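You operate a simulated robot arm through the tools that you are given. There is no shell and no other tool. Be economical: measure what you need, move in short steps, check, and stop when the job is done.

You run a simulated two-armed robot. Do the job below in one go: nothing can be reset, and whatever is moved stays where it is left.

TASK
Set the force dial to 120 N and press the coupler home on the yellow length.
Fine: press valve open, switch on, slide in, both buttons held; switch off after.

The check looks at the end state, three seconds after you hand in, the way a careful person would. Anything else that was tipped, shoved, dropped, spilled or broken makes it a failure.

THE ROBOT
Two 6-joint arms with two-finger parallel grippers on one trunk, on a base that drives. Base frame: it is fixed to the floor where the robot stands at the start and does not move with it; the origin is under the middle of the robot, x ahead of it, y to its left, z up; the surface under the hand at the start is at about z = 86. Lengths are in cm, angles in rad, forces in N, time in s.
The left shoulder is at the start at [7, 16.6, 141.9], the right one opposite. With the tool pointing down near the work surface each hand reaches from about 40 to 82 cm from the robot's upright axis, wherever it stands, measured 20 degrees to its own side. Places, roughly: airing dial [70, -290, 90]; airing slider [50, -270, 90]; airing switch [80, -290, 90]; blue press [70, 10, 100]; force dial [50, -10, 90]; green switch [70, -10, 90]; inflow valve [70, -60, 90]; outflow valve [60, -60, 90]; press slide [80, 10, 90]; press valve [50, 40, 90]; purple coupler [80, 60, 100]; purple length (3x3x11 cm) [80, 60, 90]; purple lever [90, -250, 100]; shaker dial [80, -30, 90]; shaker switch [80, -40, 90]; silver turntable [60, -150, 90]. Payload 3.91 kg a hand.
The TCP of each hand is the grasp point between the finger pads, 3 cm short of the fingertips. In the tool frame z runs along the fingers and y along their closing line. The gripper opens to 11 cm. The fingers are 2 cm wide and 1 cm thick; the gripper's body (4.8 by 11.2 cm) begins 5.5 cm behind the TCP.
Orientation is told as [roll, pitch, yaw] about the base's x, y, z axes, in that order, counted from this pose: with the fingers straight down and closing along the base's y, the tool's x points along the base's -x, its y along +y and its z along -z.

THE INTERFACE
- The arms move only by the tool send_rows. It takes "left_plan", "right_plan" or both (then of equal length, played together; a hand with none holds still); each is a list of rows, each a list of 6 numbers: the shift along the tool's x, y, z in units of 40 mm (1.0 is 40 mm), then the turn, a rotation vector about the tool's x, y, z in units of 6 degrees (1.0 is 6 degrees). In form: [[tx, ty, tz, ax, ay, az], ...]. A call has 1 to 20 rows; each row shifts and turns the commanded pose from where the row before left it, along the tool's axes as they then stand. "left_hand" and "right_hand" are, for a hand that has rows, the finger opening in cm, from 0 to 11, set as the call begins (left out, the last holds). A call with a number of a shift or a turn outside -1 to 1 is refused whole. Rows are played at 5 a second. More than 5 cm and 0.15 rad between two rows, or a gripper value outside its range, and nothing of the call is played. Where a pose cannot be reached the arm comes as near as it can. A force on the tool above 90 N (or 10 N above the force at the start of the call, whichever is more), or a blocked arm, ends the call early, and 0.2 s more pass. Each finger travels about 10.8 cm/s and halts on what it meets, pressing with about 22 N; the grip force reading is that of the motor and also rises with nothing between the fingers. The clock runs only during rows and for 0.2 s after the last one: add rows that do not move to give the fingers time. The reply holds the time, the measured pose of the TCP, the force on the tool along the base axes, the opening and the grip force, in the units named above and with some noise, with the torque about the TCP (base axes, N m) and any sound that the robot's microphone picked up.
- Cameras (640 x 400 px; columns grow to the right, rows downward): "scene" is now at [11.69, 0.26, 161.51]; the picture's right is [0.04, -1.00, 0.00], its down [-0.86, -0.04, -0.51] and it looks along [0.51, 0.02, -0.86] (base axes); focal length 276 px, centre (320, 200). "left" rides on the left gripper at [7.7, -0.7, -11.4] in its tool frame; the picture's right is [0.09, 1.00, 0.00], its down [-0.80, 0.07, -0.59] and it looks along [-0.59, 0.05, 0.80] (tool axes); focal length 270 px, centre (320, 200). "right" rides on the right gripper at [7.7, 0.7, -11.4] in its tool frame; the picture's right is [-0.09, 1.00, 0.00], its down [-0.80, -0.07, -0.59] and it looks along [-0.59, -0.05, 0.80] (tool axes); focal length 270 px, centre (320, 200). There is no depth. A picture from a camera that has moved, and an enlarged one, comes with that camera's place and axes in the base frame and with its lens.
- camera(camera): a new picture of that camera. It takes no simulated time.
- move_column(by): slides the trunk up (or, below 0, down) by that many cm; the arms and the scene camera ride with it, the base frame stays. It gives what a move gives, with no picture.
- roll_base(legs): drives the robot by 1 to 6 legs, each [ahead, left, turn to the left] in cm, cm and rad, along the robot's own axes; the way and the turn of a leg run together, so that a leg with both is an arc; at most 150 cm and 3.142 rad a leg. The arms and the cameras ride along, it lands a little off, and it stops where it bumps. It gives what a move gives.
- turn_head(pan, tilt): turns the head with the scene camera to pan (to the left, within 1.501 rad either way) and tilt (down, from -0.506 to 1.204), counted from straight ahead of the robot. It gives what a move gives.
- zoom(camera, box): a new picture of the part [left, top, right, bottom] of that camera's present view, enlarged. It takes no simulated time.
- sign_off(): hands the job in; it is judged then, once.

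Go step by step. Nothing tells you exact positions but the pictures and the camera data: compare them with the known pose of the tool, close in by small moves and look again before you grip or let go. The budget is 120 turns and 88 pictures, counting those below and the enlarged ones. Unless the task says otherwise, let go and move clear before handing in.

The tools are called after ">>>" as a command line: name --argument value ..., lists and objects as JSON in quotes. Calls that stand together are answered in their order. send_rows: Moves the arms, as the interface text tells. Its arguments: {"type":"object","properties":{"left_plan":{"type":"array","items":{"type":"array","items":{"type":"number"}}},"left_hand":{"type":"number"},"right_plan":{"type":"array","items":{"type":"array","items":{"type":"number"}}},"right_hand":{"type":"number"}},"required":[]} The other tools are called the same way: move_column (by) slides the trunk up or down; roll_base (legs) drives the base; turn_head (pan, tilt) turns the head that bears the scene camera; camera (camera) takes a picture; zoom (camera, box) takes an enlarged picture of a part of a camera's view; sign_off () hands the job in.

At the start:

```text
time: 0.0
left_tcp_pos: [52.42, 38.38, 100.01]
left_orientation: [0.0, 0.0, -0.001]
left_ft_force: [-0.7, 0.3, 0.4]
left_wrist_torque: [-0.01, 0.03, 0.0]
left_gripper_width: 11.0
left_grasp_force: 0.1
right_tcp_pos: [66.11, -13.21, 99.97]
right_orientation: [0.0, 0.001, -0.002]
right_ft_force: [1.1, -0.3, -0.9]
right_wrist_torque: [0.0, -0.01, 0.0]
right_gripper_width: 11.03
right_grasp_force: 0.0
trunk travel left (down, up): [-91.4, 2.6]
robot x, y, heading: [-0.04, -0.06, -0.004]
head pan, tilt: [0.042, 1.04]
```

scene: 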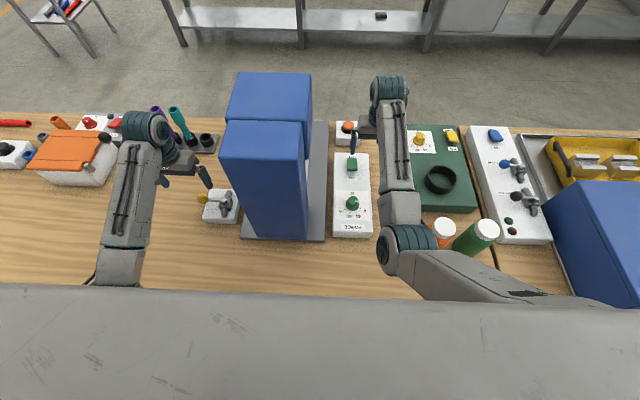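
right: 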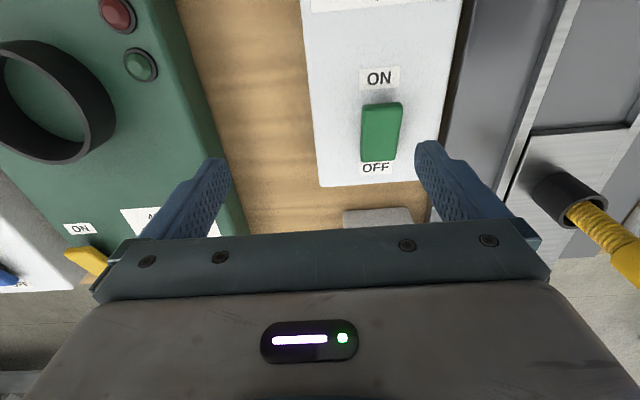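
left: 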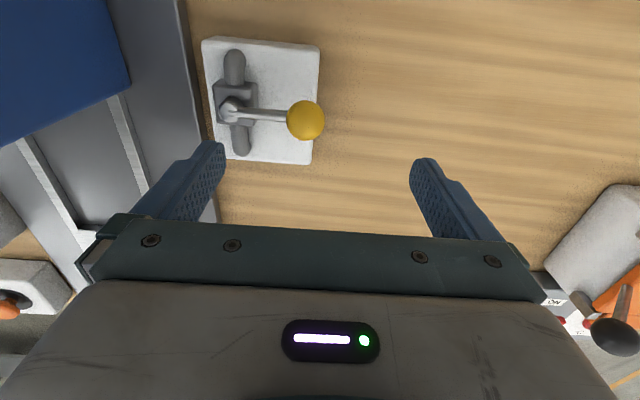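

I see the press (blue) in front, the dial/switch panel to its right, the valve to its left, and the couplers at the left back. I'll look at these closer before moving.

>>> zoom --camera "scene" --box '[0, 90, 240, 240]'

>>> zoom --camera "scene" --box '[200, 60, 400, 260]'

```text
2.67 times, centred on (120, 165) of scene
camera zoom: at [11.69, 0.26, 161.51], right [0.04, -1.0, 0.0], down [-0.86, -0.04, -0.51], along [0.51, 0.02, -0.86], focal length 737 px, centre (853, 293)
```

zoom: 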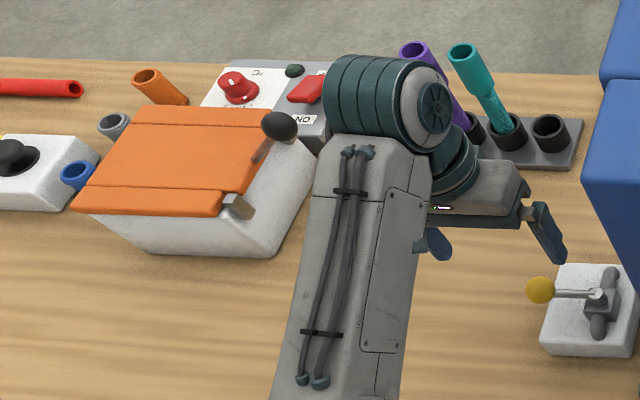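

```text
2.00 times, centred on (300, 160) of scene
camera zoom: at [11.69, 0.26, 161.51], right [0.04, -1.0, 0.0], down [-0.86, -0.04, -0.51], along [0.51, 0.02, -0.86], focal length 553 px, centre (360, 280)
```

zoom: 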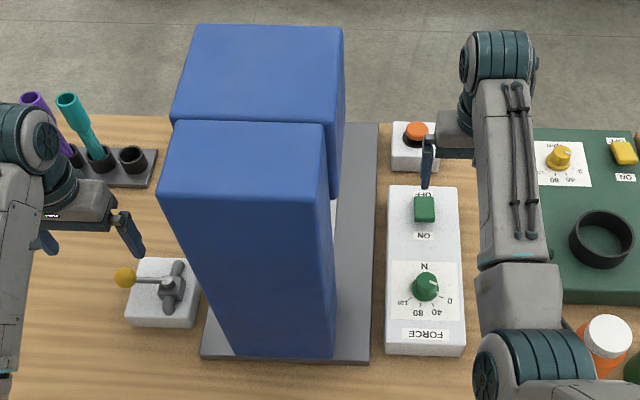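

The press's open side is hidden from here. I'll zoom in on both hand cameras to see the slide and the buttons.

>>> zoom --camera "right" --box '[440, 60, 640, 280]'

>>> zoom --camera "left" --box '[0, 100, 220, 340]'

```text
1.82 times, centred on (540, 170) of right
camera zoom: at [58.54, -12.39, 111.48], right [0.09, 1.0, 0.0], down [0.8, -0.07, 0.59], along [0.59, -0.05, -0.8], focal length 491 px, centre (-80, 254)
```

zoom: 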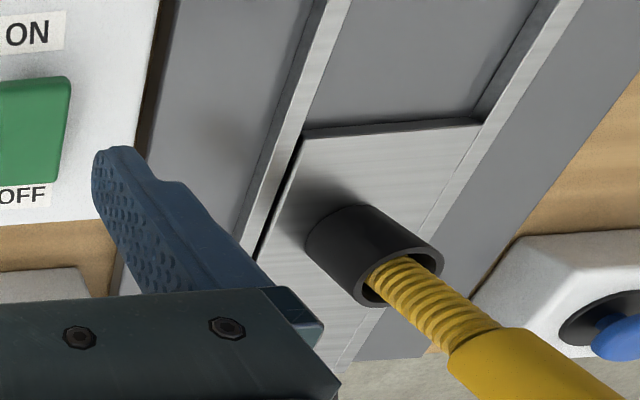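

```text
1.67 times, centred on (110, 220) of left
camera zoom: at [44.5, 37.77, 111.45], right [-0.09, 1.0, 0.0], down [0.8, 0.07, 0.59], along [0.59, 0.05, -0.8], focal length 450 px, centre (670, 167)
```

zoom: 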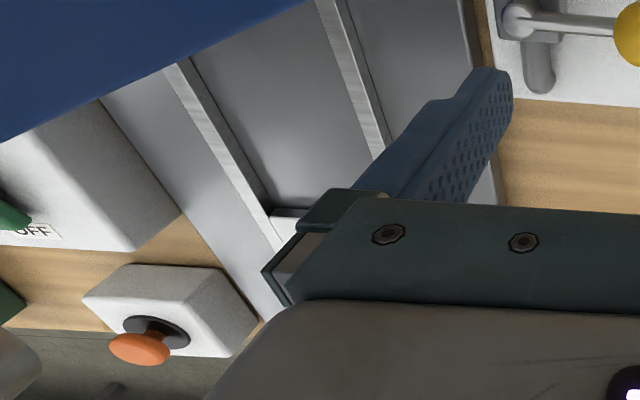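

The yellow length with its coupler stands in a socket on a slide plate; a blue button is left-back of the press and an orange one right-back. Next I zoom on the dial, switch and valve to read their states.

>>> zoom --camera "right" --box '[280, 0, 480, 240]'

>>> zoom --camera "scene" --box '[325, 140, 395, 240]'

>>> zoom --camera "left" --box '[180, 20, 360, 180]'

```text
1.67 times, centred on (380, 120) of right
camera zoom: at [58.54, -12.39, 111.48], right [0.09, 1.0, 0.0], down [0.8, -0.07, 0.59], along [0.59, -0.05, -0.8], focal length 450 px, centre (220, 333)
```

zoom: 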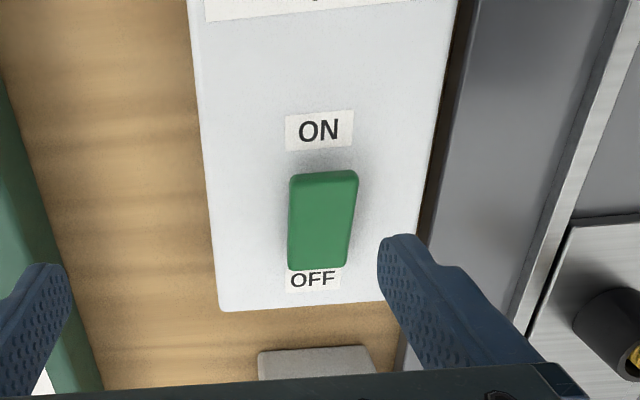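

```text
4.00 times, centred on (360, 190) of scene
camera zoom: at [11.69, 0.26, 161.51], right [0.04, -1.0, 0.0], down [-0.86, -0.04, -0.51], along [0.51, 0.02, -0.86], focal length 1106 px, centre (160, 240)
```

zoom: 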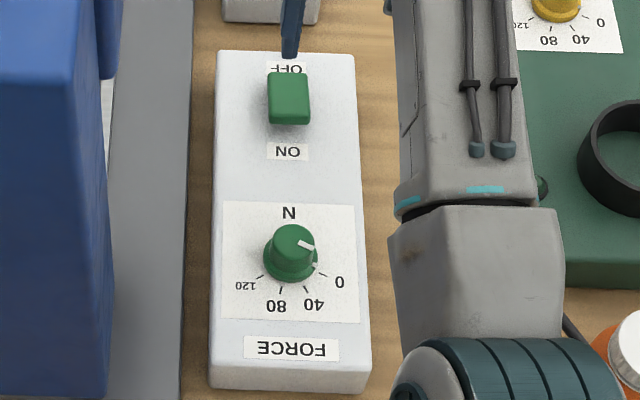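

```text
2.50 times, centred on (270, 100) of left
camera zoom: at [44.5, 37.77, 111.45], right [-0.09, 1.0, 0.0], down [0.8, 0.07, 0.59], along [0.59, 0.05, -0.8], focal length 676 px, centre (445, 450)
```

zoom: 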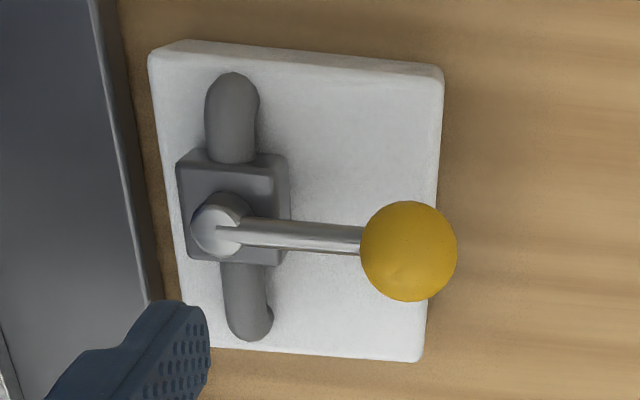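

The dial appears to stand at 0 and the scale runs clockwise seen from above (0→120 about 135°); the rocker looks OFF, the valve lever stands across its pipe. I move the right hand above the dial to see it well.

>>> send_rows --right_plan '[[0.7, 0.27, 0, 0, 0, 0], [0.7, 0.27, 0, 0, 0, 0], [0.7, 0.27, 0, 0, 0, 0], [0.7, 0.27, 0, 0, 0, 0], [0.7, 0.27, 0, 0, 0, 0]]'

>>> camera --camera "right"

>>> camera --camera "scene"

```text
time: 1.1
left_tcp_pos: [52.26, 38.25, 99.97]
left_orientation: [0.0, 0.001, 0.002]
left_ft_force: [-0.4, 0.6, -0.6]
left_wrist_torque: [-0.02, -0.03, 0.02]
left_gripper_width: 11.02
left_grasp_force: 0.0
right_tcp_pos: [60.89, -16.02, 107.27]
right_orientation: [-0.124, -0.175, -0.042]
right_ft_force: [-0.5, 0.8, -0.1]
right_wrist_torque: [-0.02, -0.05, -0.01]
right_gripper_width: 11.0
right_grasp_force: 0.1
right hand out of reach, approached as far as the arm can: row 5
trunk travel left (down, up): [-91.4, 2.6]
robot x, y, heading: [0.05, 0.1, -0.0]
head pan, tilt: [0.042, 1.04]
stopped in row 5 (right hand): the arm was blocked; the commanded pose is now the measured one
```

```text
77 pictures are left
camera right: at [51.59, -13.56, 117.08], right [0.15, 0.98, -0.1], down [0.68, -0.03, 0.73], along [0.72, -0.18, -0.68], focal length 270 px, centre (320, 200)
```

right: 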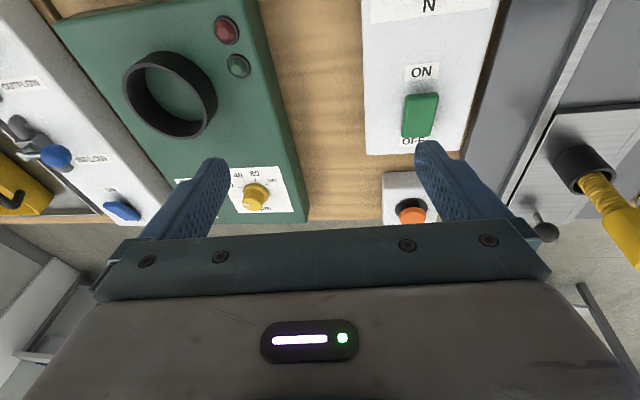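

```text
76 pictures are left
camera scene: at [11.56, 0.28, 161.53], right [0.04, -1.0, 0.0], down [-0.86, -0.04, -0.51], along [0.51, 0.02, -0.86], focal length 276 px, centre (320, 200)
```

scene: 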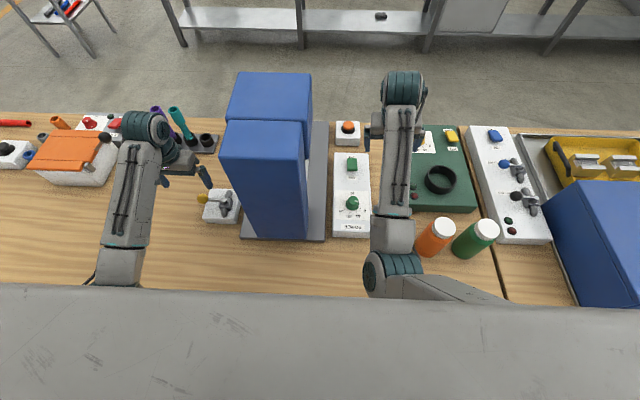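

The right hand is too close to the trunk there. I'll back the robot up 15 cm and shift it 8 cm to the left, then go on.

>>> roll_base --legs '[[-15, 0, 0], [0, 8, 0]]'

>>> camera --camera "scene"

```text
time: 3.2
left_tcp_pos: [37.4, 45.78, 100.11]
left_orientation: [0.005, 0.001, -0.001]
left_ft_force: [0.2, -0.3, -0.7]
left_wrist_torque: [0.05, 0.0, 0.01]
left_gripper_width: 11.01
left_grasp_force: 0.1
right_tcp_pos: [46.15, -8.84, 107.02]
right_orientation: [-0.119, -0.173, -0.043]
right_ft_force: [0.2, 0.2, 0.1]
right_wrist_torque: [0.02, 0.03, 0.01]
right_gripper_width: 11.02
right_grasp_force: 0.1
trunk travel left (down, up): [-91.4, 2.6]
robot x, y, heading: [-14.99, 7.92, -0.002]
head pan, tilt: [0.042, 1.04]
```

```text
75 pictures are left
camera scene: at [-3.23, 7.38, 161.51], right [0.04, -1.0, 0.0], down [-0.86, -0.03, -0.51], along [0.51, 0.03, -0.86], focal length 276 px, centre (320, 200)
```

scene: 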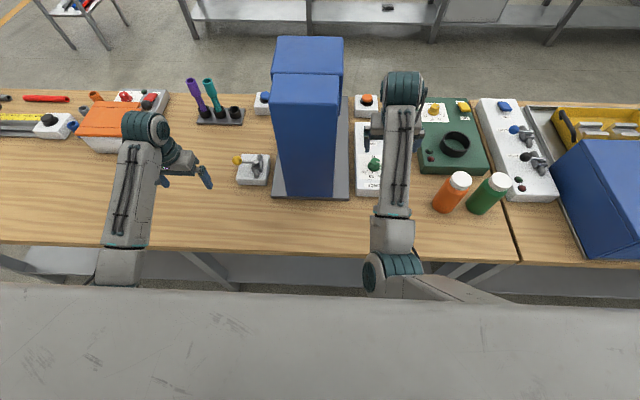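

Now I straighten the right hand and put it over the dial.

>>> send_rows --right_plan '[[0, 0, 0, -0.57, 0.83, -0.2], [0, 0, 0, -0.57, 0.83, -0.2], [-0.75, 0.15, 0, 0, 0, 0], [-0.75, 0.15, 0, 0, 0, 0], [0, 0, 0, 0, 0, 0]]'

>>> camera --camera "right"

```text
time: 4.4
left_tcp_pos: [37.36, 46.07, 100.12]
left_orientation: [0.0, 0.0, -0.001]
left_ft_force: [-1.1, 1.1, -0.4]
left_wrist_torque: [-0.03, 0.02, 0.02]
left_gripper_width: 10.99
left_grasp_force: 0.2
right_tcp_pos: [54.28, -6.26, 103.35]
right_orientation: [-0.006, 0.002, -0.011]
right_ft_force: [0.2, 0.4, -0.6]
right_wrist_torque: [0.0, 0.02, -0.01]
right_gripper_width: 11.0
right_grasp_force: 0.0
right hand out of reach, approached as far as the arm can: row 1, 2
trunk travel left (down, up): [-91.4, 2.6]
robot x, y, heading: [-14.91, 7.62, -0.001]
head pan, tilt: [0.042, 1.04]
```

```text
74 pictures are left
camera right: at [46.73, -5.36, 114.82], right [0.1, 0.99, 0.0], down [0.8, -0.08, 0.59], along [0.59, -0.06, -0.81], focal length 270 px, centre (320, 200)
```

right: 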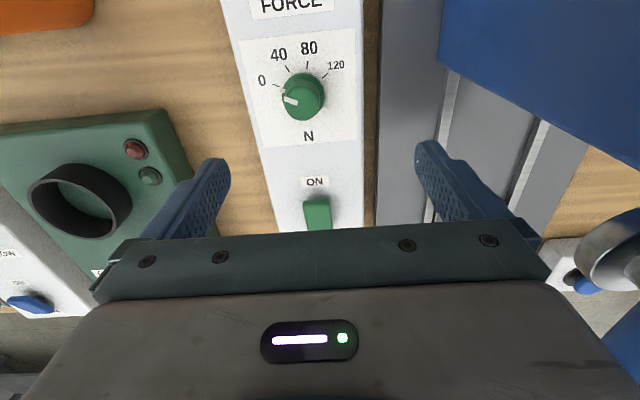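

>>> zoom --camera "right" --box '[250, 30, 360, 150]'

>>> zoom --camera "right" --box '[430, 0, 640, 300]'

```text
3.33 times, centred on (305, 90) of right
camera zoom: at [46.73, -5.36, 114.82], right [0.1, 0.99, 0.0], down [0.8, -0.08, 0.59], along [0.59, -0.06, -0.81], focal length 901 px, centre (370, 567)
```

zoom: 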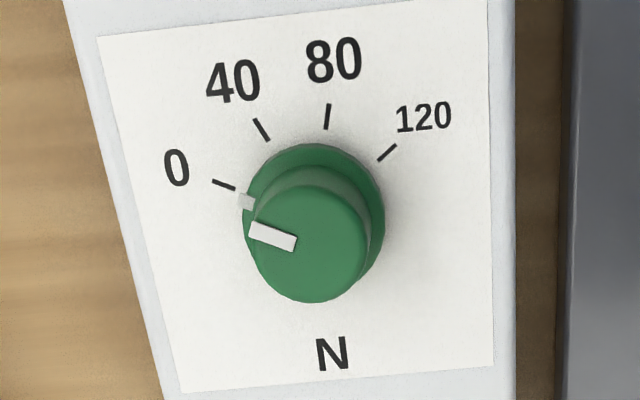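

```text
1.33 times, centred on (535, 150) of right
camera zoom: at [46.73, -5.36, 114.82], right [0.1, 0.99, 0.0], down [0.8, -0.08, 0.59], along [0.59, -0.06, -0.81], focal length 360 px, centre (33, 267)
```

zoom: 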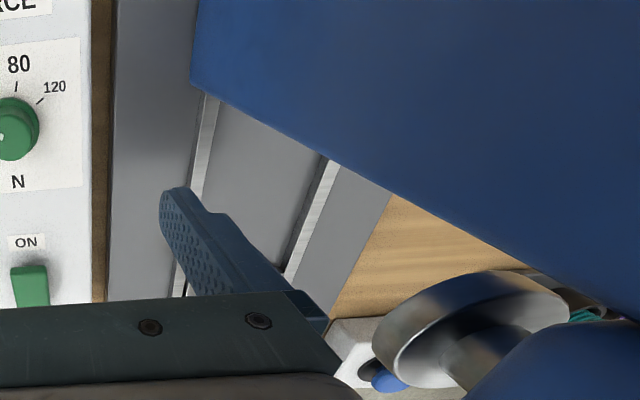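

The dial reads 0, centre at about (53.5, -7.7), panel top about z=89; it needs about 120° clockwise seen from above. I centre the hand over it and pre-turn it by -60°.

>>> send_rows --right_plan '[[0.2, -0.36, 0, 0, 0, 0], [0, 0, 0, 0, 0, -1], [0, 0, 0, 0, 0, -1], [0, 0, 0, 0, 0, -1], [0, 0, 0, 0, 0, -1], [0, 0, 0, 0, 0, -1], [0, 0, 0, 0, 0, -1], [0, 0, 0, 0, 0, -1], [0, 0, 0, 0, 0, -1], [0, 0, 0, 0, 0, -1], [0, 0, 0, 0, 0, -1], [0, 0, 1, 0, 0, 0], [0, 0, 0, 0, 0, 0]]' --right_hand 7

>>> camera --camera "right"

```text
time: 7.2
left_tcp_pos: [37.24, 46.25, 100.07]
left_orientation: [-0.002, 0.0, -0.002]
left_ft_force: [1.3, -0.5, 0.3]
left_wrist_torque: [-0.01, -0.01, -0.04]
left_gripper_width: 11.01
left_grasp_force: 0.1
right_tcp_pos: [53.38, -7.67, 99.21]
right_orientation: [-0.002, 0.006, 1.037]
right_ft_force: [0.0, 0.7, -0.5]
right_wrist_torque: [-0.01, 0.0, 0.01]
right_gripper_width: 6.99
right_grasp_force: 0.0
trunk travel left (down, up): [-91.4, 2.6]
robot x, y, heading: [-15.07, 7.89, 0.005]
head pan, tilt: [0.042, 1.04]
```

```text
71 pictures are left
camera right: at [49.03, -13.75, 110.68], right [-0.81, 0.58, 0.0], down [0.47, 0.66, 0.59], along [0.34, 0.48, -0.81], focal length 270 px, centre (320, 200)
```

right: 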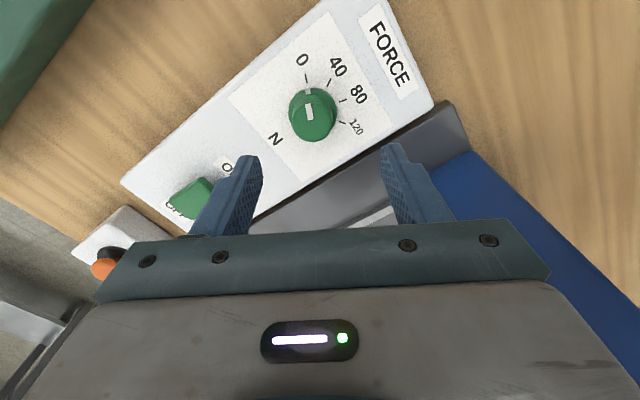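

>>> send_rows --right_plan '[[0.108, -0.06, 0, 0, 0, 0], [0, 0, 0.65, 0, 0, 0], [0, 0, 0.65, 0, 0, 0], [0, 0, 0, 0, 0, 0]]'

>>> camera --camera "right"

```text
time: 8.2
left_tcp_pos: [37.25, 46.2, 100.03]
left_orientation: [-0.001, 0.0, 0.002]
left_ft_force: [-0.1, -0.4, -0.1]
left_wrist_torque: [0.02, 0.01, 0.02]
left_gripper_width: 11.0
left_grasp_force: 0.0
right_tcp_pos: [53.3, -8.18, 93.93]
right_orientation: [-0.002, 0.008, 1.034]
right_ft_force: [-0.6, 0.2, -0.1]
right_wrist_torque: [0.02, 0.01, -0.01]
right_gripper_width: 7.0
right_grasp_force: 0.1
trunk travel left (down, up): [-91.4, 2.6]
robot x, y, heading: [-14.84, 7.86, 0.0]
head pan, tilt: [0.042, 1.04]
```

```text
70 pictures are left
camera right: at [48.95, -14.29, 105.51], right [-0.81, 0.58, 0.0], down [0.47, 0.66, 0.59], along [0.34, 0.48, -0.81], focal length 270 px, centre (320, 200)
```

right: 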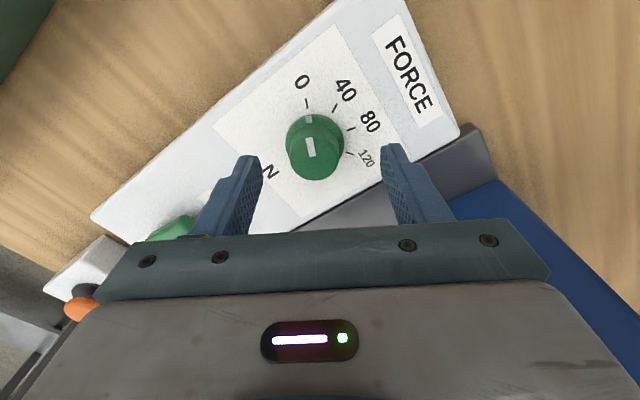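

>>> send_rows --right_plan '[[0.1, -0.05, 0, 0, 0, 0], [0, 0, 0.27, 0, 0, 0], [0, 0, 0, 0, 0, 0]]'

>>> zoom --camera "right" --box '[220, 80, 420, 240]'

```text
time: 9.0
left_tcp_pos: [37.38, 46.24, 99.84]
left_orientation: [-0.001, -0.002, 0.001]
left_ft_force: [-0.5, 0.7, 0.2]
left_wrist_torque: [-0.01, 0.0, 0.0]
left_gripper_width: 11.0
left_grasp_force: 0.1
right_tcp_pos: [53.24, -8.69, 92.79]
right_orientation: [-0.002, 0.007, 1.036]
right_ft_force: [-0.4, -0.9, 0.2]
right_wrist_torque: [-0.01, -0.02, -0.02]
right_gripper_width: 7.02
right_grasp_force: 0.0
trunk travel left (down, up): [-91.4, 2.6]
robot x, y, heading: [-14.93, 8.2, -0.001]
head pan, tilt: [0.042, 1.04]
```

```text
2.50 times, centred on (320, 160) of right
camera zoom: at [48.94, -14.73, 104.45], right [-0.81, 0.58, 0.0], down [0.47, 0.66, 0.59], along [0.34, 0.48, -0.81], focal length 676 px, centre (320, 300)
```

zoom: 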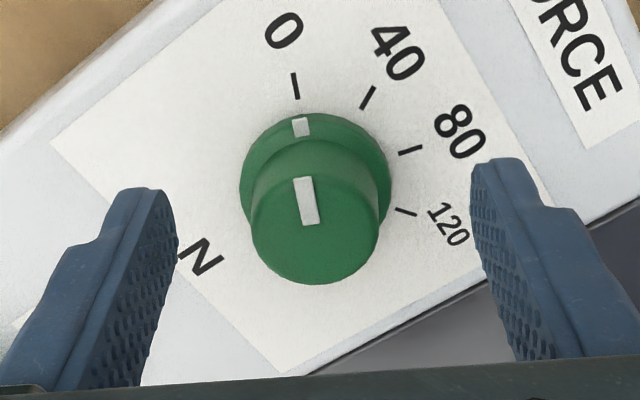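

>>> send_rows --right_plan '[[0.09, -0.02, -0.08, 0, 0, 0], [0, 0, 0, 0, 0, 0], [0, 0, 0, 0, 0, 0], [0, 0, 0, 0, 0, 0], [0, 0, 0, 0, 0, 0]]' --right_hand 2

>>> zoom --camera "right" --box '[220, 80, 420, 240]'

```text
time: 10.2
left_tcp_pos: [37.27, 46.22, 99.99]
left_orientation: [-0.002, 0.001, -0.001]
left_ft_force: [-0.4, 0.2, -0.3]
left_wrist_torque: [0.01, -0.01, -0.01]
left_gripper_width: 11.0
left_grasp_force: 0.0
right_tcp_pos: [53.16, -8.85, 93.31]
right_orientation: [-0.003, 0.008, 1.038]
right_ft_force: [-0.2, -0.1, -0.2]
right_wrist_torque: [0.0, 0.0, 0.01]
right_gripper_width: 2.0
right_grasp_force: 0.1
trunk travel left (down, up): [-91.4, 2.6]
robot x, y, heading: [-14.97, 7.82, -0.001]
head pan, tilt: [0.042, 1.04]
```

```text
2.50 times, centred on (320, 160) of right
camera zoom: at [48.81, -15.07, 104.81], right [-0.81, 0.58, 0.0], down [0.47, 0.66, 0.59], along [0.34, 0.48, -0.81], focal length 676 px, centre (320, 300)
```

zoom: 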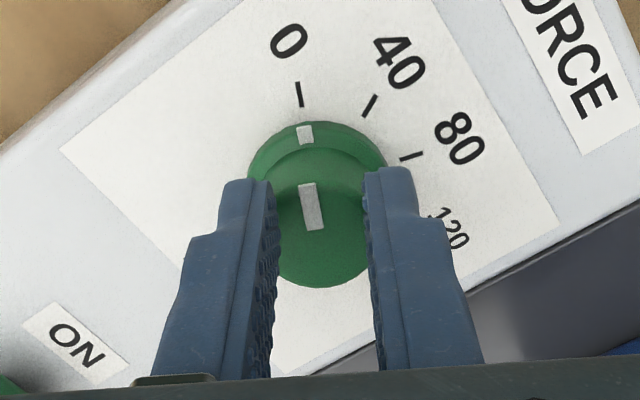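

The fingers stand at 2 cm, just touching; I close fully to hold the knob.

>>> send_rows --right_plan '[[0, 0, 0, 0, 0, 0], [0, 0, 0, 0, 0, 0], [0, 0, 0, 0, 0, 0]]' --right_hand 0

>>> zoom --camera "right" --box '[220, 80, 420, 240]'

```text
time: 11.0
left_tcp_pos: [37.33, 46.25, 100.01]
left_orientation: [-0.002, 0.0, -0.001]
left_ft_force: [0.3, 0.4, -0.5]
left_wrist_torque: [0.02, -0.01, 0.0]
left_gripper_width: 10.99
left_grasp_force: 0.0
right_tcp_pos: [53.12, -8.9, 93.22]
right_orientation: [-0.001, 0.009, 1.037]
right_ft_force: [0.2, -1.2, -0.1]
right_wrist_torque: [0.02, 0.01, -0.02]
right_gripper_width: 0.0
right_grasp_force: 21.7
trunk travel left (down, up): [-91.4, 2.6]
robot x, y, heading: [-14.51, 7.69, -0.0]
head pan, tilt: [0.042, 1.04]
```

```text
2.50 times, centred on (320, 160) of right
camera zoom: at [48.82, -15.07, 104.81], right [-0.81, 0.58, 0.0], down [0.47, 0.66, 0.59], along [0.34, 0.48, -0.81], focal length 676 px, centre (320, 300)
```

zoom: 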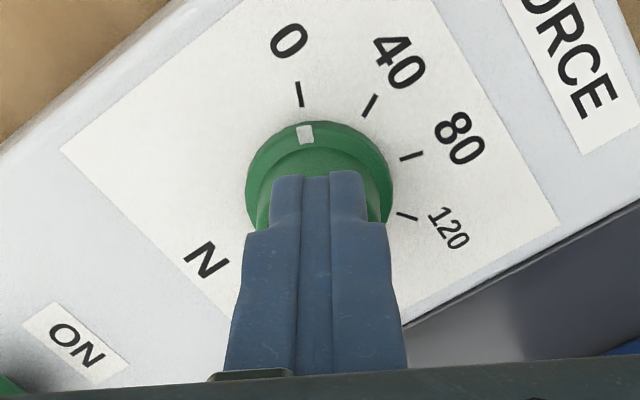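

The fingers closed above the knob, so it sits lower than I took it: centre about (54.0, -7.7), cap near z=89.8. I rise, open, shift and look again lower down.

>>> send_rows --right_plan '[[0, 0, -0.4, 0, 0, 0], [-0.18, -0.025, 0, 0, 0, 0], [-0.18, -0.025, 0, 0, 0, 0], [0, 0, 0.4, 0, 0, 0], [0, 0, 0, 0, 0, 0]]' --right_hand 6

>>> zoom --camera "right" --box '[220, 80, 420, 240]'

```text
time: 12.2
left_tcp_pos: [37.31, 46.23, 99.98]
left_orientation: [0.001, 0.0, 0.001]
left_ft_force: [0.0, -0.4, 0.0]
left_wrist_torque: [0.0, -0.02, -0.01]
left_gripper_width: 11.03
left_grasp_force: 0.1
right_tcp_pos: [54.11, -7.74, 93.07]
right_orientation: [-0.001, 0.007, 1.036]
right_ft_force: [-0.1, -1.4, 0.6]
right_wrist_torque: [0.03, 0.03, -0.03]
right_gripper_width: 6.0
right_grasp_force: 0.0
trunk travel left (down, up): [-91.4, 2.6]
robot x, y, heading: [-14.83, 8.08, -0.001]
head pan, tilt: [0.042, 1.04]
```

```text
2.50 times, centred on (320, 160) of right
camera zoom: at [49.74, -13.89, 104.75], right [-0.81, 0.58, 0.0], down [0.47, 0.66, 0.59], along [0.34, 0.48, -0.81], focal length 676 px, centre (320, 300)
```

zoom: 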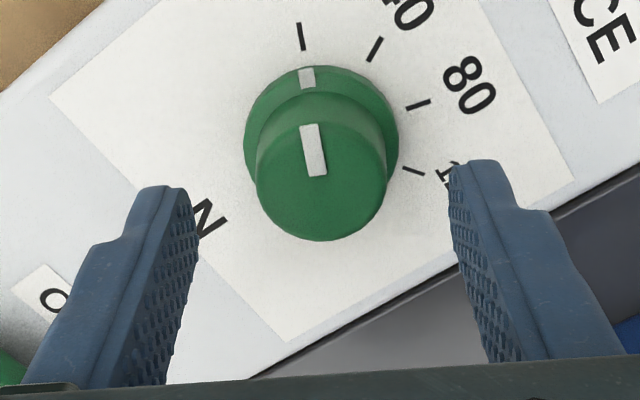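

>>> send_rows --right_plan '[[0, 0, 0.25, 0, 0, 0], [0, 0, 0.2, 0, 0, 0], [0, 0, 0, 0, 0, 0]]'

>>> send_rows --right_plan '[[0, 0, 0, 0, 0, 0], [0, 0, 0, 0, 0, 0], [0, 0, 0, 0, 0, 0], [0, 0, 0, 0, 0, 0]]' --right_hand 1

>>> zoom --camera "right" --box '[220, 80, 420, 240]'

```text
time: 13.0
left_tcp_pos: [37.37, 46.15, 99.97]
left_orientation: [-0.001, -0.001, 0.001]
left_ft_force: [0.5, 0.1, 0.4]
left_wrist_torque: [0.0, 0.03, 0.0]
left_gripper_width: 11.0
left_grasp_force: 0.2
right_tcp_pos: [54.2, -7.84, 91.51]
right_orientation: [-0.001, 0.008, 1.035]
right_ft_force: [-0.2, 0.3, -0.8]
right_wrist_torque: [0.0, 0.04, 0.05]
right_gripper_width: 5.99
right_grasp_force: 0.0
trunk travel left (down, up): [-91.4, 2.6]
robot x, y, heading: [-15.19, 7.85, 0.001]
head pan, tilt: [0.042, 1.04]
```

```text
time: 14.0
left_tcp_pos: [37.34, 46.32, 99.96]
left_orientation: [-0.002, 0.0, 0.0]
left_ft_force: [-0.4, 0.1, 0.9]
left_wrist_torque: [0.02, 0.03, -0.01]
left_gripper_width: 11.0
left_grasp_force: 0.0
right_tcp_pos: [53.99, -7.71, 91.46]
right_orientation: [0.001, 0.006, 1.037]
right_ft_force: [-3.4, 2.2, -1.8]
right_wrist_torque: [0.19, 0.09, 0.02]
right_gripper_width: 3.27
right_grasp_force: 45.5
trunk travel left (down, up): [-91.4, 2.6]
robot x, y, heading: [-14.98, 7.61, -0.002]
head pan, tilt: [0.042, 1.04]
```

```text
2.50 times, centred on (320, 160) of right
camera zoom: at [49.69, -13.9, 102.99], right [-0.81, 0.58, 0.0], down [0.47, 0.66, 0.59], along [0.34, 0.48, -0.81], focal length 676 px, centre (320, 300)
```

zoom: 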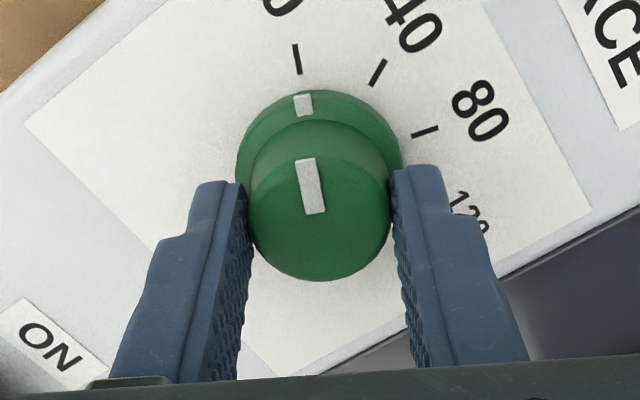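

The knob is gripped (3.3 cm). I turn it clockwise by about 114° first, then check.

>>> send_rows --right_plan '[[0, 0, 0, 0, 0, 1], [0, 0, 0, 0, 0, 1], [0, 0, 0, 0, 0, 1], [0, 0, 0, 0, 0, 1], [0, 0, 0, 0, 0, 1], [0, 0, 0, 0, 0, 1], [0, 0, 0, 0, 0, 1], [0, 0, 0, 0, 0, 1], [0, 0, 0, 0, 0, 1], [0, 0, 0, 0, 0, 1], [0, 0, 0, 0, 0, 1], [0, 0, 0, 0, 0, 1], [0, 0, 0, 0, 0, 1], [0, 0, 0, 0, 0, 1], [0, 0, 0, 0, 0, 1], [0, 0, 0, 0, 0, 1], [0, 0, 0, 0, 0, 1], [0, 0, 0, 0, 0, 1], [0, 0, 0, 0, 0, 1], [0, 0, 0, 0, 0, 0]]'

>>> zoom --camera "right" --box '[220, 80, 420, 240]'

```text
time: 18.2
left_tcp_pos: [37.35, 46.08, 100.22]
left_orientation: [0.0, -0.001, 0.0]
left_ft_force: [0.0, -0.7, -0.1]
left_wrist_torque: [0.03, 0.0, -0.05]
left_gripper_width: 11.01
left_grasp_force: 0.0
right_tcp_pos: [54.01, -8.07, 91.44]
right_orientation: [-0.003, -0.003, -0.957]
right_ft_force: [-3.4, -14.2, 3.1]
right_wrist_torque: [0.01, 0.46, 0.03]
right_gripper_width: 3.29
right_grasp_force: 44.2
trunk travel left (down, up): [-91.4, 2.6]
robot x, y, heading: [-14.77, 7.97, -0.004]
head pan, tilt: [0.042, 1.04]
```

```text
2.50 times, centred on (320, 160) of right
camera zoom: at [50.31, -1.26, 102.93], right [0.86, 0.5, 0.0], down [0.41, -0.69, 0.6], along [0.3, -0.52, -0.8], focal length 676 px, centre (320, 300)
```

zoom: 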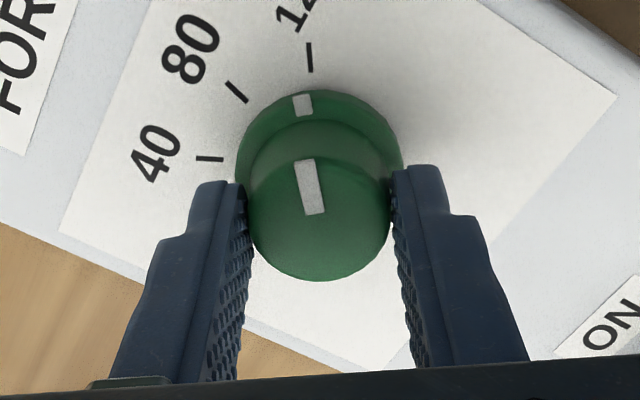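

About 10° are still missing to the 120 tick.

>>> send_rows --right_plan '[[0, 0, 0, 0, 0, 0.8], [0, 0, 0, 0, 0, 0.8], [0, 0, 0, 0, 0, 0]]'

>>> zoom --camera "right" --box '[270, 80, 370, 170]'

```text
time: 19.0
left_tcp_pos: [37.26, 46.0, 100.21]
left_orientation: [0.003, -0.001, -0.001]
left_ft_force: [-0.3, 0.0, 0.9]
left_wrist_torque: [0.02, 0.01, -0.03]
left_gripper_width: 10.98
left_grasp_force: 0.1
right_tcp_pos: [54.14, -8.07, 91.49]
right_orientation: [-0.003, -0.004, -1.123]
right_ft_force: [-4.5, -17.4, 0.5]
right_wrist_torque: [-0.48, 0.3, -0.01]
right_gripper_width: 3.29
right_grasp_force: 44.9
trunk travel left (down, up): [-91.4, 2.6]
robot x, y, heading: [-14.89, 8.03, 0.002]
head pan, tilt: [0.042, 1.04]
```

```text
4.44 times, centred on (320, 125) of right
camera zoom: at [51.45, -0.72, 102.93], right [0.94, 0.35, 0.0], down [0.28, -0.75, 0.6], along [0.21, -0.56, -0.8], focal length 1201 px, centre (320, 533)
```

zoom: 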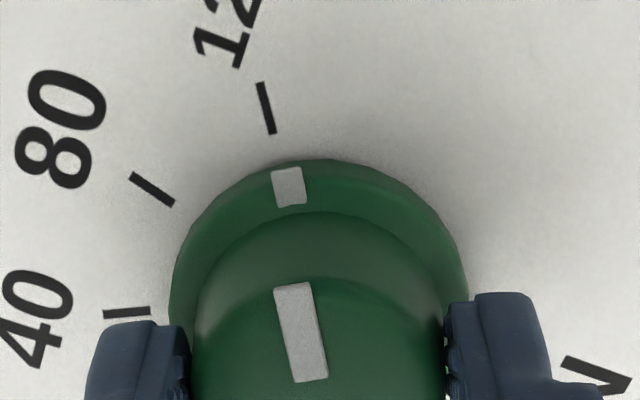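

Projecting the mark and tick through the camera says the pointer is about 4° past 120 (turned 123.8° from an exact 0). I turn back 0.7 unit.

>>> send_rows --right_plan '[[0, 0, 0, 0, 0, -0.7], [0, 0, 0, 0, 0, 0], [0, 0, 0, 0, 0, 0]]'

>>> zoom --camera "right" --box '[270, 80, 370, 170]'

```text
time: 19.8
left_tcp_pos: [37.19, 45.91, 100.15]
left_orientation: [0.002, -0.001, 0.0]
left_ft_force: [0.3, -0.7, -0.2]
left_wrist_torque: [-0.01, -0.02, -0.03]
left_gripper_width: 11.01
left_grasp_force: 0.0
right_tcp_pos: [54.05, -8.03, 91.49]
right_orientation: [-0.004, -0.003, -1.049]
right_ft_force: [-5.6, -17.7, 0.5]
right_wrist_torque: [-1.09, -0.14, 0.02]
right_gripper_width: 3.27
right_grasp_force: 44.7
trunk travel left (down, up): [-91.4, 2.6]
robot x, y, heading: [-14.7, 7.75, 0.003]
head pan, tilt: [0.042, 1.04]
```

```text
4.44 times, centred on (320, 125) of right
camera zoom: at [50.92, -0.94, 102.93], right [0.91, 0.42, 0.0], down [0.34, -0.73, 0.6], along [0.25, -0.54, -0.8], focal length 1201 px, centre (320, 533)
```

zoom: 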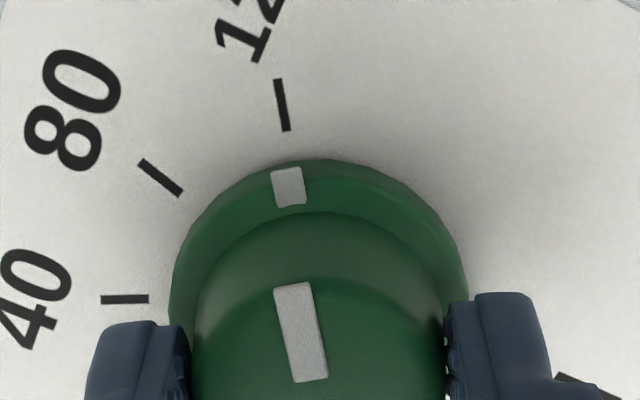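

That's within about 1°; a tiny nudge forward, then release and lift.

>>> send_rows --right_plan '[[0, 0, 0, 0, 0, 0.15], [0, 0, 0, 0, 0, 0]]'

>>> send_rows --right_plan '[[0, 0, 0, 0, 0, 0], [0, 0, 0, 0, 0, 0], [0, 0, -0.8, 0, 0, 0], [0, 0, -0.8, 0, 0, 0], [0, 0, 0, 0, 0, 0]]' --right_hand 6.5

>>> zoom --camera "right" --box '[250, 30, 390, 190]'

```text
time: 20.4
left_tcp_pos: [37.24, 45.96, 100.13]
left_orientation: [0.002, -0.002, 0.001]
left_ft_force: [0.7, -0.7, 0.6]
left_wrist_torque: [0.02, 0.01, 0.0]
left_gripper_width: 11.0
left_grasp_force: 0.0
right_tcp_pos: [54.15, -8.14, 91.5]
right_orientation: [-0.003, -0.003, -1.064]
right_ft_force: [-5.7, -18.6, 0.6]
right_wrist_torque: [-1.16, -0.08, 0.04]
right_gripper_width: 3.3
right_grasp_force: 44.8
trunk travel left (down, up): [-91.4, 2.6]
robot x, y, heading: [-15.33, 7.57, 0.002]
head pan, tilt: [0.042, 1.04]
```

```text
time: 21.6
left_tcp_pos: [37.25, 46.07, 99.89]
left_orientation: [0.001, 0.0, 0.0]
left_ft_force: [-0.3, -0.4, 0.9]
left_wrist_torque: [0.0, -0.01, 0.03]
left_gripper_width: 11.01
left_grasp_force: 0.2
right_tcp_pos: [54.19, -7.91, 97.81]
right_orientation: [-0.005, -0.003, -1.063]
right_ft_force: [-0.3, -0.1, 1.0]
right_wrist_torque: [0.01, -0.01, 0.04]
right_gripper_width: 6.48
right_grasp_force: 0.1
trunk travel left (down, up): [-91.4, 2.6]
robot x, y, heading: [-15.03, 7.56, 0.002]
head pan, tilt: [0.042, 1.04]
```

```text
2.50 times, centred on (320, 110) of right
camera zoom: at [51.15, -0.7, 109.33], right [0.91, 0.41, 0.0], down [0.33, -0.73, 0.6], along [0.24, -0.55, -0.8], focal length 676 px, centre (320, 425)
```

zoom: 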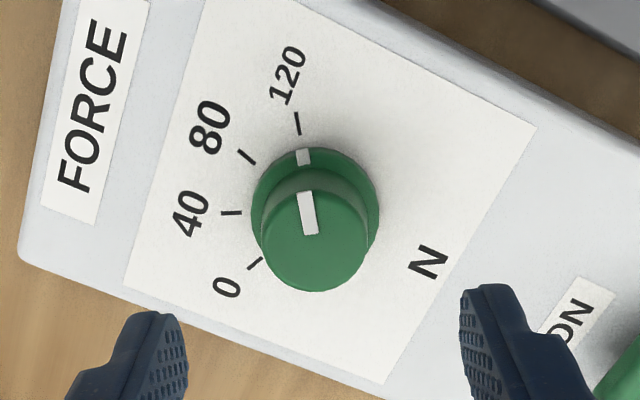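

The dial stands at 120. Now I straighten the right hand and bring the left one near the press valve.

>>> send_rows --right_plan '[[0, 0, -0.2, 0, 0, -1], [0, 0, 0, 0, 0, -1], [0, 0, 0, 0, 0, -1], [0, 0, 0, 0, 0, -1], [0, 0, 0, 0, 0, -1], [0, 0, 0, 0, 0, -1], [0, 0, 0, 0, 0, -1], [0, 0, 0, 0, 0, -1], [0, 0, 0, 0, 0, -1], [0, 0, 0, 0, 0, -1], [0, 0, 0, 0, 0, -0.15]]' --left_plan '[[-0.17, -0.22, 0, 0, 0, 0], [-0.17, -0.22, 0, 0, 0, 0], [-0.17, -0.22, 0, 0, 0, 0], [-0.17, -0.22, 0, 0, 0, 0], [-0.17, -0.22, 0, 0, 0, 0], [-0.17, -0.22, 0, 0, 0, 0], [-0.17, -0.22, 0, 0, 0, 0], [-0.17, -0.22, 0, 0, 0, 0], [-0.17, -0.22, 0, 0, 0, 0], [-0.17, -0.22, 0, 0, 0, 0], [0, 0, 0, 0, 0, 0]]' --left_hand 0 --right_hand 0

>>> camera --camera "left"

>>> camera --camera "right"

```text
time: 24.0
left_tcp_pos: [44.13, 37.41, 99.95]
left_orientation: [0.0, 0.0, 0.001]
left_ft_force: [-0.5, 0.3, 0.3]
left_wrist_torque: [0.01, -0.02, 0.01]
left_gripper_width: 0.0
left_grasp_force: 22.2
right_tcp_pos: [54.26, -7.86, 98.62]
right_orientation: [-0.007, 0.001, 0.001]
right_ft_force: [-0.7, -0.7, -0.5]
right_wrist_torque: [0.03, -0.01, 0.02]
right_gripper_width: 0.0
right_grasp_force: 21.9
trunk travel left (down, up): [-91.4, 2.6]
robot x, y, heading: [-14.83, 7.81, -0.003]
head pan, tilt: [0.042, 1.04]
```

```text
60 pictures are left
camera left: at [36.31, 36.8, 111.47], right [-0.09, 1.0, 0.0], down [0.8, 0.07, 0.59], along [0.59, 0.05, -0.8], focal length 270 px, centre (320, 200)
```

left: 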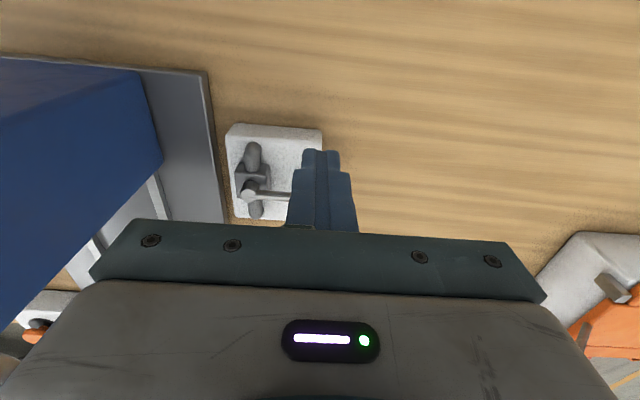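

```text
59 pictures are left
camera right: at [46.59, -6.96, 110.2], right [0.09, 1.0, -0.01], down [0.8, -0.07, 0.59], along [0.59, -0.06, -0.81], focal length 270 px, centre (320, 200)
```

right: 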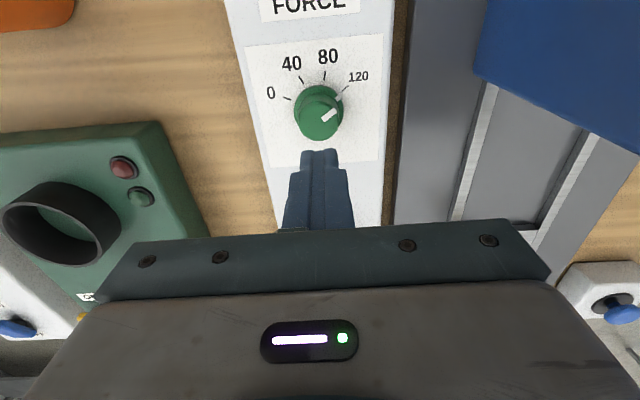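

The valve hub sits at about (52.4, 31.0, 89) with the ball at (52.4, 37). I bring the closed left fingertips down on the far side of the ball, to push it counter-clockwise (toward me).

>>> send_rows --left_plan '[[-0.75, -0.05, 0, 0, 0, 0], [-0.75, -0.05, 0, 0, 0, 0], [-0.75, -0.05, 0, 0, 0, 0], [-0.75, -0.05, 0, 0, 0, 0], [0, 0, 0.7, 0, 0, 0], [0, 0, 0, 0, 0, 0]]'

>>> camera --camera "left"

```text
time: 25.4
left_tcp_pos: [56.15, 36.49, 97.18]
left_orientation: [0.001, 0.001, 0.001]
left_ft_force: [0.9, 0.0, -0.6]
left_wrist_torque: [-0.01, 0.0, 0.02]
left_gripper_width: 0.0
left_grasp_force: 21.6
right_tcp_pos: [54.15, -7.83, 98.7]
right_orientation: [-0.007, 0.0, -0.001]
right_ft_force: [0.5, -0.3, 0.1]
right_wrist_torque: [-0.03, 0.01, 0.01]
right_gripper_width: 0.01
right_grasp_force: 21.9
trunk travel left (down, up): [-91.4, 2.6]
robot x, y, heading: [-15.22, 7.82, 0.0]
head pan, tilt: [0.042, 1.04]
```

```text
58 pictures are left
camera left: at [48.32, 35.97, 108.7], right [-0.09, 1.0, 0.0], down [0.8, 0.07, 0.59], along [0.59, 0.05, -0.8], focal length 270 px, centre (320, 200)
```

left: 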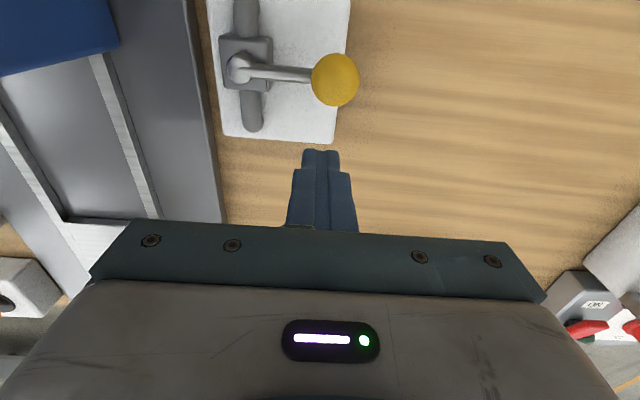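

>>> send_rows --left_plan '[[0, 0, 0.75, 0, 0, 0], [0, 0, 0.75, 0, 0, 0], [0, 0, 0, 0, 0, 0]]'

>>> send_rows --left_plan '[[0.2, 0, 0, 0, 0, 0], [0.2, 0, 0, 0, 0, 0], [0.2, 0, 0, 0, 0, 0], [0, 0, 0, 0, 0, 0]]'

>>> camera --camera "left"

```text
time: 26.2
left_tcp_pos: [56.09, 36.6, 91.23]
left_orientation: [0.0, 0.0, 0.0]
left_ft_force: [-0.6, 0.1, 0.0]
left_wrist_torque: [0.0, -0.01, -0.03]
left_gripper_width: 0.0
left_grasp_force: 22.1
right_tcp_pos: [54.2, -7.83, 98.62]
right_orientation: [-0.004, 0.001, 0.001]
right_ft_force: [0.1, 0.1, -0.4]
right_wrist_torque: [-0.02, -0.02, -0.01]
right_gripper_width: 0.02
right_grasp_force: 22.4
trunk travel left (down, up): [-91.4, 2.6]
robot x, y, heading: [-14.89, 7.69, 0.0]
head pan, tilt: [0.042, 1.04]
```

```text
time: 27.2
left_tcp_pos: [54.85, 36.63, 91.25]
left_orientation: [0.0, -0.009, -0.001]
left_ft_force: [51.7, 3.6, 11.7]
left_wrist_torque: [0.11, -0.5, -0.19]
left_gripper_width: 0.02
left_grasp_force: 21.5
right_tcp_pos: [54.85, -7.93, 98.26]
right_orientation: [-0.005, 0.009, -0.002]
right_ft_force: [-0.5, -0.8, 0.0]
right_wrist_torque: [0.03, -0.01, -0.03]
right_gripper_width: 0.01
right_grasp_force: 22.4
trunk travel left (down, up): [-91.4, 2.6]
robot x, y, heading: [-14.83, 7.29, 0.003]
head pan, tilt: [0.042, 1.04]
```

```text
57 pictures are left
camera left: at [46.97, 35.94, 102.6], right [-0.09, 1.0, 0.0], down [0.79, 0.07, 0.6], along [0.6, 0.05, -0.8], focal length 270 px, centre (320, 200)
```

left: 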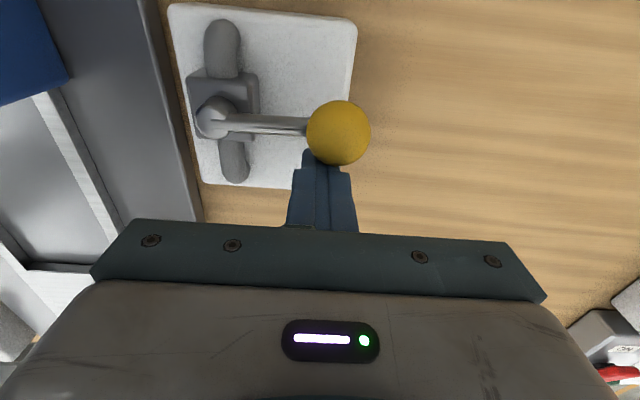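

It's against its stop that way, so it opens clockwise (away from me). I back off, go over and come down on the near side of the ball.

>>> send_rows --left_plan '[[-0.5, 0, 0, 0, 0, 0], [0, 0, -0.75, 0, 0, 0], [0, 0, -0.75, 0, 0, 0], [0.7, 0, 0, 0, 0, 0], [0.7, 0.0, 0, 0, 0, 0], [0.5, 0.0, 0, 0, 0, 0], [0, 0, 0.75, 0, 0, 0], [0, 0, 0.75, 0, 0, 0], [0, 0, 0, 0, 0, 0]]'

>>> camera --camera "left"

```text
time: 29.2
left_tcp_pos: [48.16, 36.58, 91.13]
left_orientation: [-0.002, -0.001, 0.001]
left_ft_force: [0.2, -0.1, -0.3]
left_wrist_torque: [-0.01, 0.01, 0.0]
left_gripper_width: 0.02
left_grasp_force: 22.1
right_tcp_pos: [54.09, -7.81, 98.58]
right_orientation: [-0.004, 0.003, 0.001]
right_ft_force: [-0.1, 0.6, 0.4]
right_wrist_torque: [0.02, 0.02, -0.03]
right_gripper_width: 0.0
right_grasp_force: 22.6
trunk travel left (down, up): [-91.4, 2.6]
robot x, y, heading: [-14.94, 7.73, 0.002]
head pan, tilt: [0.042, 1.04]
```

```text
56 pictures are left
camera left: at [40.29, 35.98, 102.64], right [-0.09, 1.0, 0.0], down [0.8, 0.07, 0.59], along [0.59, 0.05, -0.8], focal length 270 px, centre (320, 200)
```

left: 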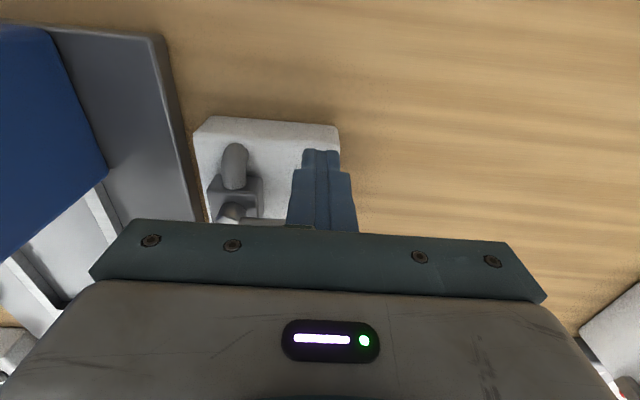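

>>> send_rows --left_plan '[[-0.35, 0.15, 0, 0, 0, 0], [-0.42, 0.1, 0, 0, 0, 0], [-0.45, 0.03, 0, 0, 0, 0], [-0.42, -0.1, 0, 0, 0, 0], [0, 0, 0, 0, 0, 0]]'

>>> camera --camera "left"

```text
time: 30.4
left_tcp_pos: [54.76, 37.25, 91.21]
left_orientation: [0.001, -0.002, -0.002]
left_ft_force: [0.3, -0.8, -0.2]
left_wrist_torque: [0.0, 0.02, -0.04]
left_gripper_width: 0.0
left_grasp_force: 22.0
right_tcp_pos: [54.14, -7.75, 98.69]
right_orientation: [-0.005, 0.003, 0.001]
right_ft_force: [-0.7, -0.1, -0.8]
right_wrist_torque: [0.01, -0.01, -0.01]
right_gripper_width: 0.0
right_grasp_force: 22.0
trunk travel left (down, up): [-91.4, 2.6]
robot x, y, heading: [-14.72, 7.76, 0.002]
head pan, tilt: [0.042, 1.04]
```

```text
55 pictures are left
camera left: at [46.9, 36.74, 102.67], right [-0.09, 1.0, 0.0], down [0.8, 0.07, 0.6], along [0.59, 0.05, -0.8], focal length 270 px, centre (320, 200)
```

left: 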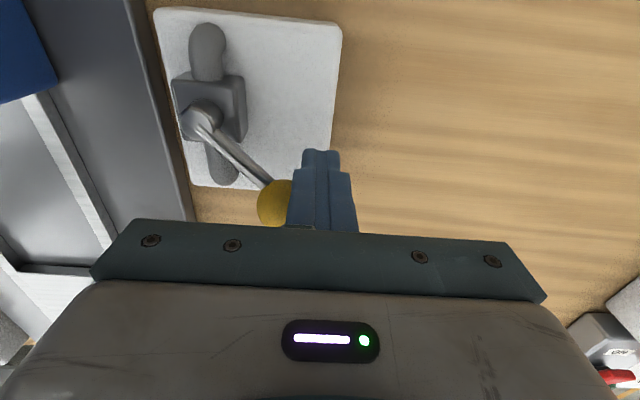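

It turns freely that way. I continue the arc to the stop.

>>> send_rows --left_plan '[[-0.4, -0.22, 0, 0, 0, 0], [-0.33, -0.3, 0, 0, 0, 0], [-0.25, -0.38, 0, 0, 0, 0], [0, -0.15, 0, 0, 0, 0], [0, 0, 0, 0, 0, 0]]'

>>> camera --camera "left"

```text
time: 31.6
left_tcp_pos: [58.65, 33.52, 91.2]
left_orientation: [0.0, -0.001, 0.001]
left_ft_force: [1.6, 13.8, 4.4]
left_wrist_torque: [0.06, -0.04, 0.01]
left_gripper_width: 0.0
left_grasp_force: 21.3
right_tcp_pos: [54.1, -7.57, 98.77]
right_orientation: [-0.007, 0.001, 0.0]
right_ft_force: [-0.6, -0.1, 0.4]
right_wrist_torque: [-0.03, -0.04, -0.06]
right_gripper_width: 0.0
right_grasp_force: 21.8
trunk travel left (down, up): [-91.4, 2.6]
robot x, y, heading: [-14.94, 7.72, -0.003]
head pan, tilt: [0.042, 1.04]
```

```text
54 pictures are left
camera left: at [50.83, 32.85, 102.7], right [-0.09, 1.0, 0.0], down [0.8, 0.07, 0.6], along [0.59, 0.05, -0.8], focal length 270 px, centre (320, 200)
```

left: 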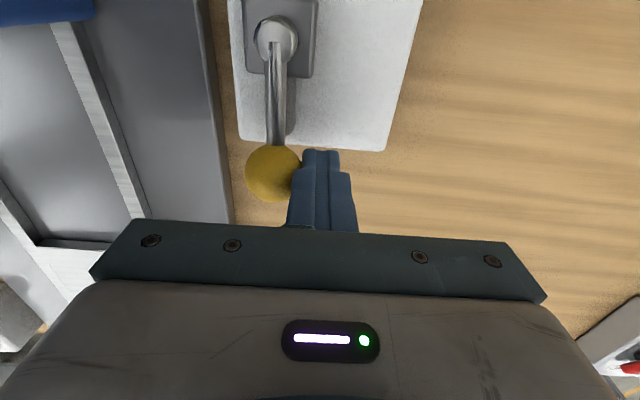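

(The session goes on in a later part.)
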